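You operate a simulated robot arm through the tools that you are given. There is no shell and no other tool. Be economical: measure what you need, move in short steps, check, and stop when the job is done.

The job below is to be done with a simulated robot arm. You get a single attempt, and the scene is never put back.

## Task
Pull the top rack tray open.
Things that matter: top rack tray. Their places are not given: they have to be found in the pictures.

Only the result counts: the job must be done as asked and must still hold three seconds after the hand-in. Knocking over, shifting, dropping, spilling or breaking anything else fails it.

## Robot
A 7-joint arm with a two-finger parallel gripper, fixed in place. Base frame: the origin is at the foot of the arm, x ahead of it, y to its left, z up. Units: m, degrees, N and s.
Its first joint turns from -66.0 to 66.0 degrees. Payload 1.57 kg.
Tool frame: the origin (TCP) lies between the finger pads and is the grasp point; the fingertips stand 0.03 m ahead of it; z points along the fingers, y is the line along which they close. Largest opening 0.11 m; finger width 0.024, thickness 0.012; the body of the gripper, 0.048 by 0.112 m, starts 0.078 m behind the TCP.
Orientation is that of the tool frame in the base frame, as a unit quaternion [x, y, z, w]. With the fingers straight down and closing along the base's y, the tool's x points along the base's -x, its y along +y and its z along -z.

## Interface
- The arm moves only by the tool arm_command. Its argument "motion" is a list of rows, each an object of numbers (a shift or turn left out is 0, a gripper value left out holds the last): "x", "y", "z": the shift along the tool's x, y, z in units of 400 mm (1.0 is 400 mm); "rx", "ry", "rz": the turn, a rotation vector about the tool's x, y, z in units of 120 degrees (1.0 is 120 degrees); "jaw": the gripper command, from -1 (shut) to 1 (fully open), values between in proportion. In form: [{"x": .., "y": .., "z": .., "rx": .., "ry": .., "rz": .., "jaw": ..}, ...]. A call has 1 to 10 rows; each row is the pose to reach, as a shift and turn from the pose commanded when the call began, along the tool's axes at that moment. A call with a number of a shift or a turn outside -1 to 1 is refused whole. Each row takes 0.2 s and may step no farther than 0.05 m and 8.6 degrees from the row before; otherwise, or with a gripper value out of range, the whole call is refused. Where a pose cannot be reached the arm comes as near as it can. A force on the tool above 40 N (or 10 N above the force at the start of the call, whichever is more), or a blocked arm, ends the call early, and 0.2 s more pass. The fingers move at their own pace (about 0.108 m/s each) and stop on an object; they squeeze with about 41 N. The grip force told is the motor's: it shows also when the fingers shut on nothing. Time passes only in rows, and 0.2 s behind the last, so rows that repeat a pose let the fingers close. It gives the time, the measured TCP pose, the force on the tool (base axes), the opening and the grip force at its end, in the units of the frame above (readings bear some noise).
- Cameras (640 x 400 px; columns grow to the right, rows downward): "scene" is fixed at [0.1675, -0.3952, 1.4315]; the picture's right is [0.73, -0.68, 0.00], its down [-0.26, -0.27, -0.93] and it looks along [0.63, 0.68, -0.38] (base axes); focal length 321 px, centre (320, 200). "wrist" rides on the gripper at [-0.036, 0, -0.08] in the tool frame; the picture's right is [0.00, -1.00, 0.00], its down [0.97, 0.00, -0.24] and it looks along [0.24, 0.00, 0.97] (tool axes); focal length 218 px, centre (320, 200).
- capture(camera): a new picture of that camera. No time passes.
- probe_pixels(camera, pixels): for up to 12 pixels [column, row] of the newest picture of that camera ("zoom" is the newest enlarged one), the place [x, y, z] in the base frame of the surface seen there, good to about 0.003 m, but the place of the scene camera against the robot may be out by one fixed shift of up to 0.012 m in any direction. No time passes.
- zoom(camera, box): a new picture of the part [left, top, right, bottom] of that camera's present view, enlarged. No time passes.
- sign_off(): hands the job in; it is judged then, once.

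Work in short steps. Measure before you move; look again where a grasp or a placing could have gone wrong, and mend it. You have 60 turns and 22 pictures in all, those below and enlarged ones among them. Open the gripper and draw the arm clear of the work before you hand the job in, unless the task says otherwise; then end with one line.

The tools are called after "Emit:" as a command line: name --argument value ..., lists and objects as JSON in quotes. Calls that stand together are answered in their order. arm_command: Moves the arm, as the interface text tells. Its arguments: {"type":"object","properties":{"motion":{"type":"array"}},"required":["motion"]} The other tools are called the same way: capture (camera) takes a picture; probe_pixels (camera, pixels) gives the place of the surface under pixels of a picture; zoom (camera, box) takes an enlarged picture of a part of a camera's view; sign_off () hands the job in.

At the start:

```text
t: 0.0
tcp_pos: [0.4098, 0.1813, 1.2324]
tool_rot: [0.0, 1.0, 0.0, 0.0]
ft_force: [0.0, 0.2, 0.0]
opening: 0.11
finger_force: 0.0
```

scene: 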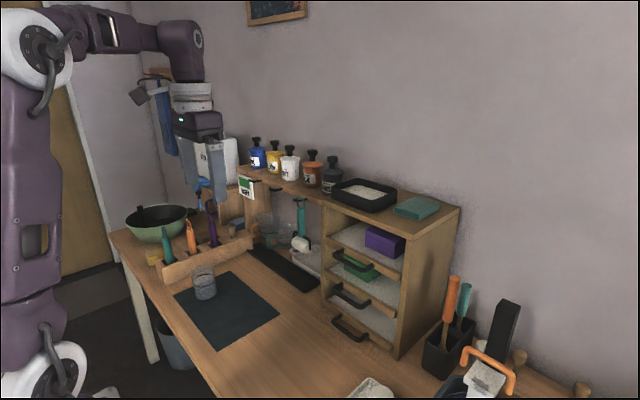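
wrist: 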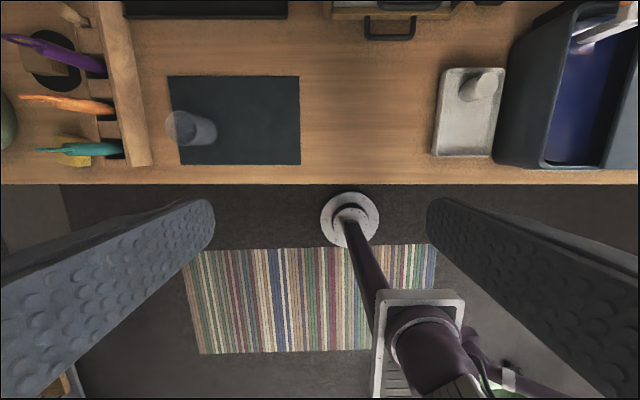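

The scene shows a rack with trays around (365,285), with handles at about (350,262), (350,297), (348,330). I zoom in to see them.

Emit:
zoom --camera "scene" --box '[290, 170, 470, 360]'

```text
2.11 times, centred on (380, 265) of scene
```

zoom: 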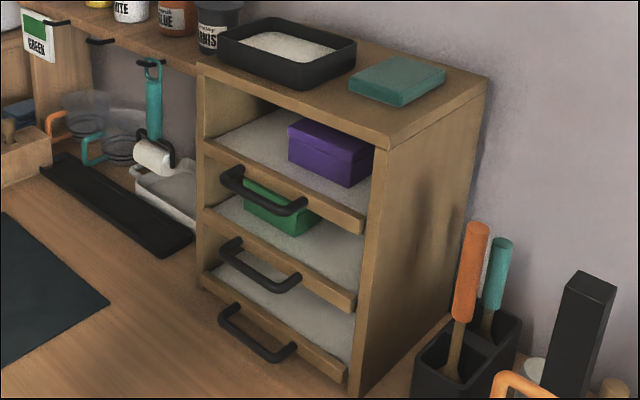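

The zoom shows three trays; the top one, holding the purple box, has its handle from (228,175) to (300,208). I probe the handle, the tray front and the lower handles.

Emit:
probe_pixels --camera "zoom" --pixels '[[226, 182], [245, 198], [262, 205], [280, 211], [298, 210], [237, 169], [303, 200], [215, 150], [355, 225], [262, 172], [250, 265], [260, 345]]'

Emit:
probe_pixels --camera "scene" --pixels '[[325, 207], [400, 240], [392, 350], [322, 290], [340, 190], [205, 285], [318, 275], [395, 205]]'

```text
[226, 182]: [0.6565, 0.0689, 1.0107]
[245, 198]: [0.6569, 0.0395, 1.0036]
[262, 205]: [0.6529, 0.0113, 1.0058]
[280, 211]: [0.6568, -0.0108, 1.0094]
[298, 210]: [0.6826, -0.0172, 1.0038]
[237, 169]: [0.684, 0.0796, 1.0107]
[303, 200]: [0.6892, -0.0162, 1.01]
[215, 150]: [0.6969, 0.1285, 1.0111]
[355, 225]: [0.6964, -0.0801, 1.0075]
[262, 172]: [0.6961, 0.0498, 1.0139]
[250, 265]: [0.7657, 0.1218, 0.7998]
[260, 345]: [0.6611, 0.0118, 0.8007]
```

```text
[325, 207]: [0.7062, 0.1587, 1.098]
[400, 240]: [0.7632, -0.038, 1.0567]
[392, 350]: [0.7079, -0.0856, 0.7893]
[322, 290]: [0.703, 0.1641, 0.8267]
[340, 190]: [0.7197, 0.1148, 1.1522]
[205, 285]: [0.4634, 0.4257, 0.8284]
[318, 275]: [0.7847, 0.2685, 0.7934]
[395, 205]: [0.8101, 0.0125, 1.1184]
```

The scene probes place the bench near z 0.79, while the text says 0.949. I cross-check with the wrist camera, where a handle shows at (390,38).

Emit:
probe_pixels --camera "wrist" --pixels '[[390, 38], [372, 26], [408, 26], [390, 14], [340, 100], [240, 120], [200, 14], [470, 85], [340, 14], [440, 14], [405, 5], [490, 2]]'

Emit:
zoom --camera "wrist" --box '[300, 0, 500, 125]'

```text
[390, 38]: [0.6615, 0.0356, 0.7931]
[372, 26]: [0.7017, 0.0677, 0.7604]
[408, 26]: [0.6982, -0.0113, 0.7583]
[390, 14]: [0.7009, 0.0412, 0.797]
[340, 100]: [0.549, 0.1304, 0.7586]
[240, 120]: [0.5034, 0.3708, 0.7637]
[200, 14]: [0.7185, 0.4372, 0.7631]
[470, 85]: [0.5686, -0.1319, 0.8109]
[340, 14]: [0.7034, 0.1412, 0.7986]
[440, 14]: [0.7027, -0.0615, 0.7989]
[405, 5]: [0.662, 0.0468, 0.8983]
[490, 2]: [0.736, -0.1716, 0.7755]
```

```text
3.20 times, centred on (400, 62) of wrist
```

zoom: 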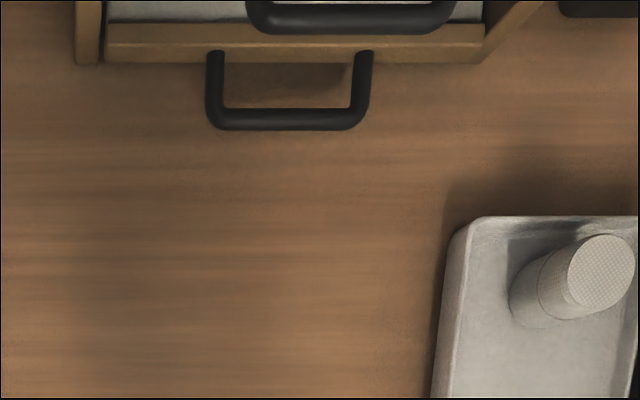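

Both cameras agree that the bench is at about z 0.76–0.80, so I trust the measurements. The top handle bar is at x≈0.655, y −0.015…0.075, z≈1.007, with a gap of about 35 mm to the tray front. I'll grip it with the tool horizontal, closing vertically. First I move in front of the rack and do half of the turn.

Emit:
arm_command --motion '[{"x": -0.0375, "y": -0.047, "rx": -0.0361, "ry": -0.0361, "rz": 0.0361, "jaw": 0.0}, {"x": -0.075, "y": -0.094, "rx": -0.0722, "ry": -0.0722, "rz": 0.0722}, {"x": -0.1125, "y": -0.141, "rx": -0.1083, "ry": -0.1083, "rz": 0.1083}, {"x": -0.15, "y": -0.188, "rx": -0.1443, "ry": -0.1443, "rz": 0.1443}, {"x": -0.1875, "y": -0.235, "rx": -0.1804, "ry": -0.1804, "rz": 0.1804}, {"x": -0.225, "y": -0.282, "rx": -0.2165, "ry": -0.2165, "rz": 0.2165}, {"x": -0.2625, "y": -0.329, "rx": -0.2526, "ry": -0.2526, "rz": 0.2526}, {"x": -0.3, "y": -0.376, "rx": -0.2887, "ry": -0.2887, "rz": 0.2887}]'

```text
t: 1.8
tcp_pos: [0.5304, 0.0307, 1.2329]
tool_rot: [0.289, 0.866, 0.289, 0.289]
ft_force: [0.1, 0.5, 0.4]
opening: 0.055
finger_force: 0.1
```

The arm reached the pose, now half turned. I do the second half of the turn in place.

Emit:
arm_command --motion '[{"rx": -0.0361, "ry": -0.0361, "rz": 0.0361}, {"rx": -0.0722, "ry": -0.0722, "rz": 0.0722}, {"rx": -0.1083, "ry": -0.1083, "rz": 0.1083}, {"rx": -0.1443, "ry": -0.1443, "rz": 0.1443}, {"rx": -0.1804, "ry": -0.1804, "rz": 0.1804}, {"rx": -0.2165, "ry": -0.2165, "rz": 0.2165}, {"rx": -0.2526, "ry": -0.2526, "rz": 0.2526}, {"rx": -0.2887, "ry": -0.2887, "rz": 0.2887}]'

```text
t: 3.6
tcp_pos: [0.5303, 0.0311, 1.2329]
tool_rot: [0.481, 0.556, 0.479, 0.481]
ft_force: [0.5, -0.3, -1.2]
opening: 0.0551
finger_force: 0.0
out of reach, approached as far as the arm can: row 8
```

The pose is about 8° short of horizontal at this height, which is fine and should improve lower down. I go straight down to handle height at x≈0.53, still about 0.09 m short of the bar.

Emit:
arm_command --motion '[{"y": -0.09}, {"y": -0.18}, {"y": -0.27}, {"y": -0.36}, {"y": -0.45}, {"y": -0.54}, {"y": -0.56}]'

Emit:
capture --camera "wrist"

Emit:
capture --camera "scene"

```text
t: 5.2
tcp_pos: [0.5302, 0.0314, 1.2337]
tool_rot: [0.48, 0.556, 0.48, 0.48]
ft_force: [-0.2, -0.5, -0.5]
opening: 0.055
finger_force: 0.0
out of reach, approached as far as the arm can: row 1, 2, 3, 4, 5, 6, 7
```

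```text
17 pictures are left
```

wrist: 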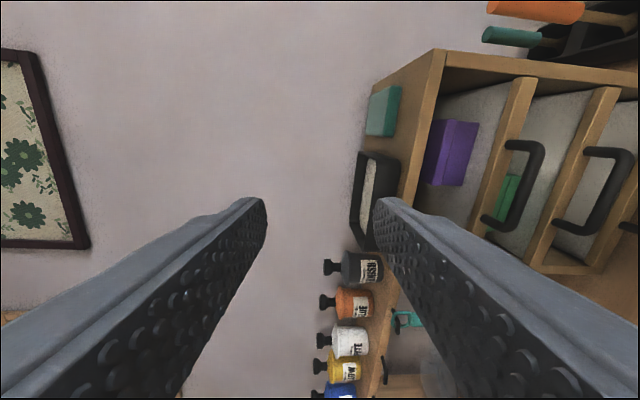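

```text
16 pictures are left
```

scene: 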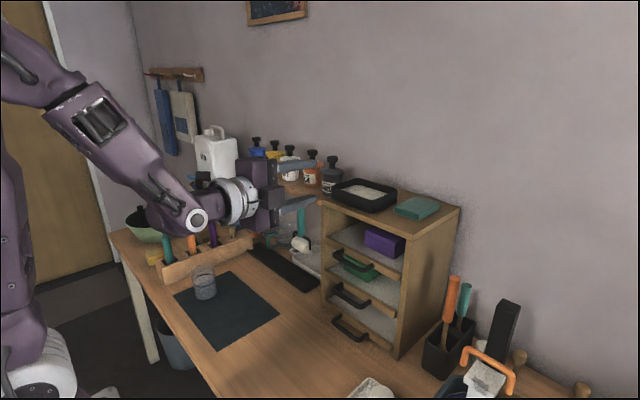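

The arm stopped at a wrist limit and the horizontal tool pose can't be reached here, so I use a tilted approach instead. I first test a small nose-down turn to learn the command reference.

Emit:
arm_command --motion '[{"rx": 0.07}]'

```text
t: 5.6
tcp_pos: [0.5304, 0.0325, 1.2327]
tool_rot: [0.514, 0.59, 0.438, 0.443]
ft_force: [0.7, -0.2, 0.3]
opening: 0.0552
finger_force: 0.2
```

The reference is the reached pose. I turn to 50° below horizontal with the closing plane square to the bar.

Emit:
arm_command --motion '[{"rx": 0.062, "ry": -0.003, "rz": 0.01}, {"rx": 0.124, "ry": -0.006, "rz": 0.02}, {"rx": 0.186, "ry": -0.009, "rz": 0.03}, {"rx": 0.248, "ry": -0.012, "rz": 0.04}, {"rx": 0.31, "ry": -0.0147, "rz": 0.0503}]'

```text
t: 6.8
tcp_pos: [0.5015, 0.0385, 1.2339]
tool_rot: [0.665, 0.664, 0.242, 0.243]
ft_force: [0.3, -0.2, -0.1]
opening: 0.0551
finger_force: 0.0
out of reach, approached as far as the arm can: row 4, 5
```

The orientation is right, though the position slipped 3 cm back. I move to a stand-off 8 cm behind the bar along the tool axis.

Emit:
arm_command --motion '[{"x": -0.004, "y": -0.014, "z": 0.0915}, {"x": -0.008, "y": -0.028, "z": 0.183}, {"x": -0.012, "y": -0.042, "z": 0.2745}, {"x": -0.017, "y": -0.056, "z": 0.366}, {"x": -0.021, "y": -0.069, "z": 0.4575}]'

Emit:
capture --camera "wrist"

Emit:
capture --camera "scene"

```text
t: 8.0
tcp_pos: [0.5981, 0.0309, 1.0751]
tool_rot: [0.665, 0.664, 0.243, 0.241]
ft_force: [-0.1, -0.5, 0.2]
opening: 0.055
finger_force: 0.0
out of reach, approached as far as the arm can: row 1, 2, 3
```

```text
15 pictures are left
```

wrist: 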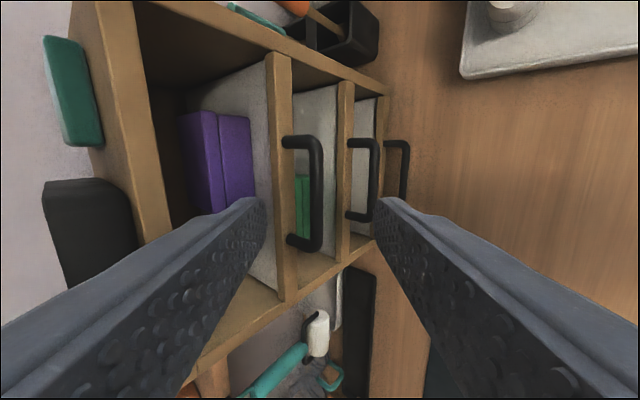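

```text
14 pictures are left
```

scene: 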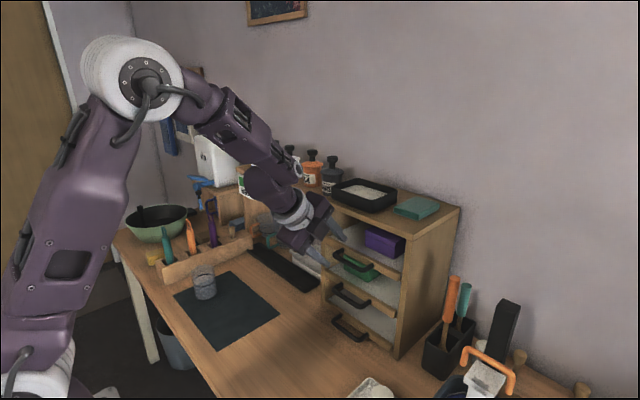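

The stand-off pose is reached. The wrist view shows the top handle bar at (318,195), with its ends at (310,140) and (305,248). I probe it to get its place relative to the robot.

Emit:
probe_pixels --camera "wrist" --pixels '[[318, 160], [318, 190], [318, 225], [314, 190], [322, 190], [290, 141], [290, 240], [282, 190], [290, 190], [278, 100], [290, 160], [372, 180]]'

```text
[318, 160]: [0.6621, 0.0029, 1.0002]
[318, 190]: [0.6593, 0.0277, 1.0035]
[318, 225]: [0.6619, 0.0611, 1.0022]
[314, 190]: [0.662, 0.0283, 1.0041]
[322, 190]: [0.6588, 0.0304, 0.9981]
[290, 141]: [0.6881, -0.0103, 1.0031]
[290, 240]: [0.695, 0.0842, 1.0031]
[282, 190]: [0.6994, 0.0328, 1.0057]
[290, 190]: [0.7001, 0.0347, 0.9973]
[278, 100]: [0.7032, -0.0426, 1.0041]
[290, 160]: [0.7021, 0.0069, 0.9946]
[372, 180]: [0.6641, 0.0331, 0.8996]
```

The bar centre is about (0.664, 0.033, 0.998) and the tray face is at x≈0.701. I narrow the jaw to about 28 mm, advance partway and look.

Emit:
arm_command --motion '[{"jaw": -0.49}, {"x": 0.002, "z": 0.04}, {"x": 0.005, "y": 0.001, "z": 0.08}, {"x": 0.005, "y": 0.0015, "z": 0.11}]'

Emit:
zoom --camera "wrist" --box '[220, 100, 420, 225]'

```text
t: 9.0
tcp_pos: [0.6265, 0.0329, 1.0428]
tool_rot: [0.666, 0.664, 0.241, 0.241]
ft_force: [0.9, 0.0, 0.2]
opening: 0.0278
finger_force: 0.0
```

```text
3.20 times, centred on (320, 162) of wrist
```

zoom: 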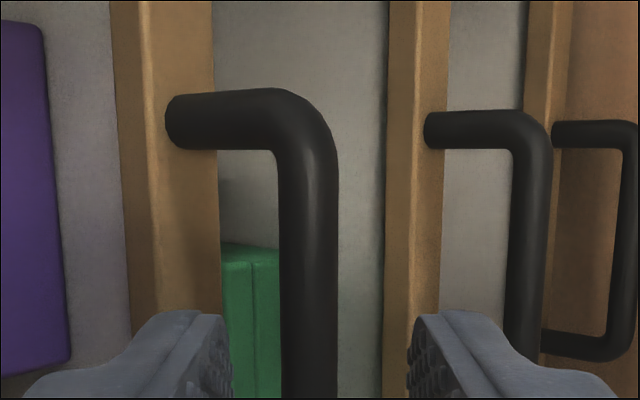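

The bar at (308,250) lies nearly centred between the fingertips (232 and 408 in the zoom). I advance the rest in small steps.

Emit:
arm_command --motion '[{"y": 0.002, "z": 0.03}, {"y": 0.004, "z": 0.06}, {"y": 0.004, "z": 0.085}, {"y": 0.004, "z": 0.1}]'

Emit:
zoom --camera "wrist" --box '[220, 100, 420, 225]'

```text
t: 10.0
tcp_pos: [0.654, 0.0303, 1.0143]
tool_rot: [0.666, 0.663, 0.242, 0.242]
ft_force: [-0.5, -0.6, 0.1]
opening: 0.0284
finger_force: 0.1
```

```text
3.20 times, centred on (320, 162) of wrist
```

zoom: 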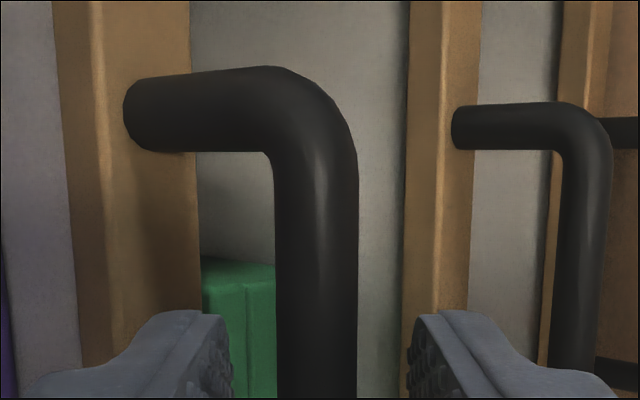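

There was no contact and the bar is centred between the fingers. I close the jaw.

Emit:
arm_command --motion '[{"z": 0.008, "jaw": -0.7}, {"z": 0.008, "jaw": -1}, {"z": 0.008, "jaw": -1}, {"z": 0.008, "jaw": -1}]'

```text
t: 11.0
tcp_pos: [0.6564, 0.0317, 1.0112]
tool_rot: [0.664, 0.665, 0.243, 0.242]
ft_force: [0.6, -2.0, 12.0]
opening: 0.0118
finger_force: 29.6
```

The bar is gripped, with the opening at 11.8 mm. I pull slowly along base −x by 5 cm.

Emit:
arm_command --motion '[{"y": -0.016, "z": -0.0134}, {"y": -0.032, "z": -0.0268}, {"y": -0.048, "z": -0.0402}, {"y": -0.064, "z": -0.0536}, {"y": -0.08, "z": -0.067}, {"y": -0.0958, "z": -0.0804}]'

Emit:
capture --camera "scene"

```text
t: 12.4
tcp_pos: [0.6053, 0.0317, 1.0116]
tool_rot: [0.665, 0.664, 0.242, 0.243]
ft_force: [0.9, -2.7, 22.8]
opening: 0.0119
finger_force: 29.2
```

```text
11 pictures are left
```

scene: 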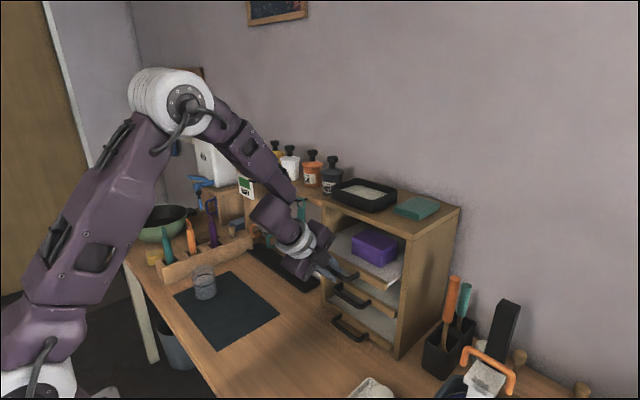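

The tray came out 5 cm with its purple box. A 23 N vertical force has built up, so I ease up about 2 mm and pull another 4 cm. I also probe the rack depth to choose the travel.

Emit:
arm_command --motion '[{"y": 0.0032, "z": -0.0038}, {"y": -0.0128, "z": -0.0172}, {"y": -0.0288, "z": -0.0306}, {"y": -0.0448, "z": -0.044}, {"y": -0.0608, "z": -0.0574}, {"y": -0.0736, "z": -0.0682}]'

Emit:
probe_pixels --camera "scene" --pixels '[[410, 238], [458, 208], [385, 187], [440, 204], [375, 245], [395, 262]]'

```text
t: 13.8
tcp_pos: [0.5656, 0.0311, 1.0107]
tool_rot: [0.665, 0.664, 0.241, 0.241]
ft_force: [1.3, -3.1, -22.8]
opening: 0.012
finger_force: 29.6
```

```text
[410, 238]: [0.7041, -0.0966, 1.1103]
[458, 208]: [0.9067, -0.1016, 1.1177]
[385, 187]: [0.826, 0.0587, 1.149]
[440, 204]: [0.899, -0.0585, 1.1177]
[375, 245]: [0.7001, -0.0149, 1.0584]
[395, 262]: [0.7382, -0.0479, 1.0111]
```

The rack is about 0.2 m deep and the tray is 9 cm out, guided stiffly. I drop 1 mm to relieve the −23 N and pull on, watching for an end stop.

Emit:
arm_command --motion '[{"y": -0.0016, "z": 0.0019}, {"y": -0.0176, "z": -0.0115}, {"y": -0.0336, "z": -0.0249}, {"y": -0.0496, "z": -0.0383}, {"y": -0.0656, "z": -0.0517}]'

Emit:
capture --camera "scene"

```text
t: 15.0
tcp_pos: [0.533, 0.0321, 1.0124]
tool_rot: [0.664, 0.664, 0.242, 0.242]
ft_force: [0.9, -2.7, -15.6]
opening: 0.0118
finger_force: 28.9
```

```text
10 pictures are left
```

scene: 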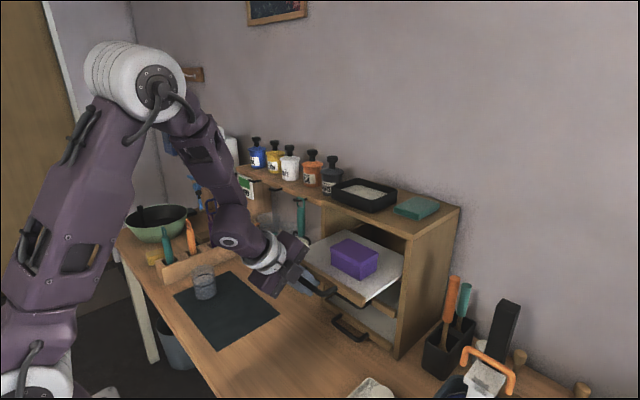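

The tray is 12.3 cm out and level, with the box in place. I go about 1.5 cm further, gently, to be well open or reach a stop.

Emit:
arm_command --motion '[{"y": -0.0104, "z": -0.0065}, {"y": -0.0208, "z": -0.0141}, {"y": -0.0304, "z": -0.0222}]'

```text
t: 15.8
tcp_pos: [0.518, 0.0316, 1.0103]
tool_rot: [0.665, 0.663, 0.242, 0.244]
ft_force: [1.1, -1.3, 3.1]
opening: 0.0117
finger_force: 29.4
```

The tray is 13.8 cm open with low forces. I open the jaw to about 28 mm, since the gap is narrow, and let it settle.

Emit:
arm_command --motion '[{"jaw": -0.75}, {"jaw": -0.5}, {"jaw": -0.5}]'

Emit:
zoom --camera "wrist" --box '[220, 100, 420, 225]'

```text
t: 16.6
tcp_pos: [0.517, 0.0317, 1.0098]
tool_rot: [0.665, 0.664, 0.242, 0.242]
ft_force: [-0.1, -0.1, 0.6]
opening: 0.0276
finger_force: 0.0
```

```text
3.20 times, centred on (320, 162) of wrist
```

zoom: 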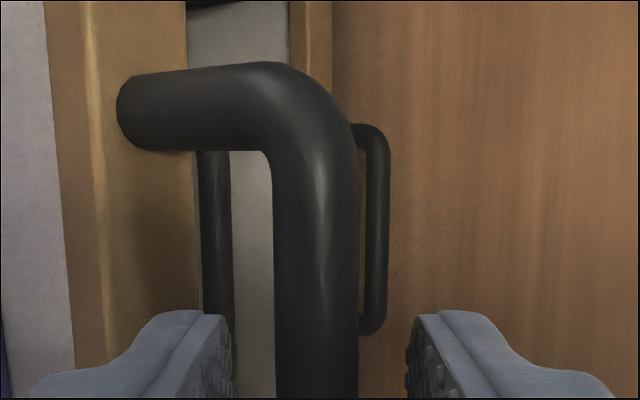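

The jaw has released with both fingers clear of the bar. I retract straight back along the tool axis.

Emit:
arm_command --motion '[{"z": -0.03}, {"z": -0.07}, {"z": -0.12}, {"z": -0.2}, {"z": -0.28}, {"z": -0.35}]'

Emit:
capture --camera "scene"

```text
t: 18.0
tcp_pos: [0.4269, 0.0315, 1.1186]
tool_rot: [0.665, 0.664, 0.243, 0.242]
ft_force: [-0.3, 0.4, -0.3]
opening: 0.0274
finger_force: 0.0
out of reach, approached as far as the arm can: row 5
```

```text
8 pictures are left
```

scene: 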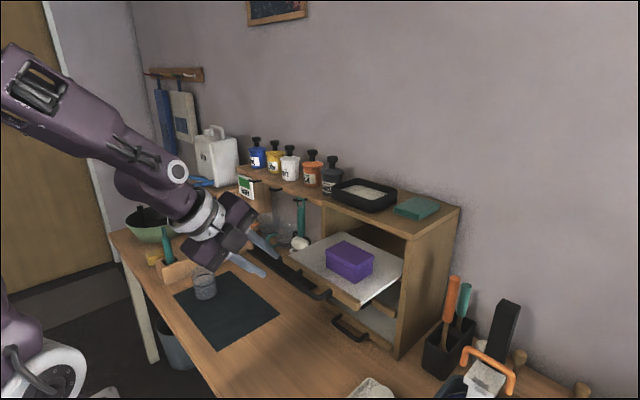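

The tray stands open and level with its box, and the arm is clear. I open the gripper fully and check the tray with a zoom.

Emit:
arm_command --motion '[{"jaw": 1}, {"jaw": 1}, {"jaw": 1}]'

Emit:
zoom --camera "scene" --box '[250, 170, 470, 360]'

Emit:
probe_pixels --camera "scene" --pixels '[[310, 290], [335, 292], [345, 298], [350, 330], [380, 295], [375, 307]]'

```text
t: 18.8
tcp_pos: [0.4277, 0.0304, 1.1183]
tool_rot: [0.665, 0.664, 0.242, 0.242]
ft_force: [0.2, -0.5, -0.2]
opening: 0.1099
finger_force: 0.0
```

```text
2.11 times, centred on (360, 265) of scene
```

zoom: 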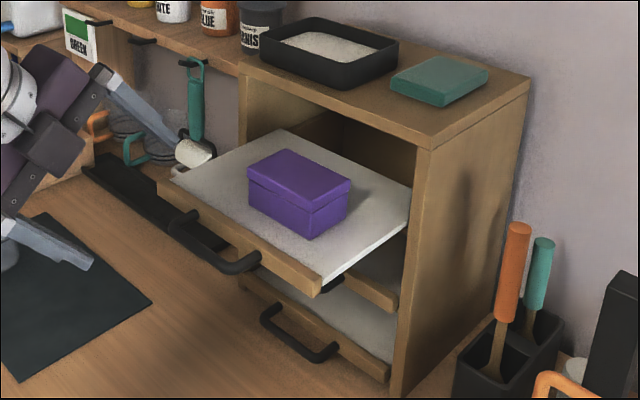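

```text
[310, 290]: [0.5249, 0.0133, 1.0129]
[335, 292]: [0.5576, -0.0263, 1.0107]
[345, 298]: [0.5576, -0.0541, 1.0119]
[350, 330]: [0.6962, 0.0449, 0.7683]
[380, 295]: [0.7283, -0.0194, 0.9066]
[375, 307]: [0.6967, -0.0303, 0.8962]
```

The tray front is at x 0.558 (it was 0.697), so it is open by 13.9 cm. The middle tray is unmoved, the box is in place, and the arm is clear, so I hand in.

Emit:
sign_off

```text
The job is handed in.
```

The top rack tray is pulled open by about 14 cm and level, with the purple box still on it; nothing else was seen to move, and the arm is clear with the gripper open.
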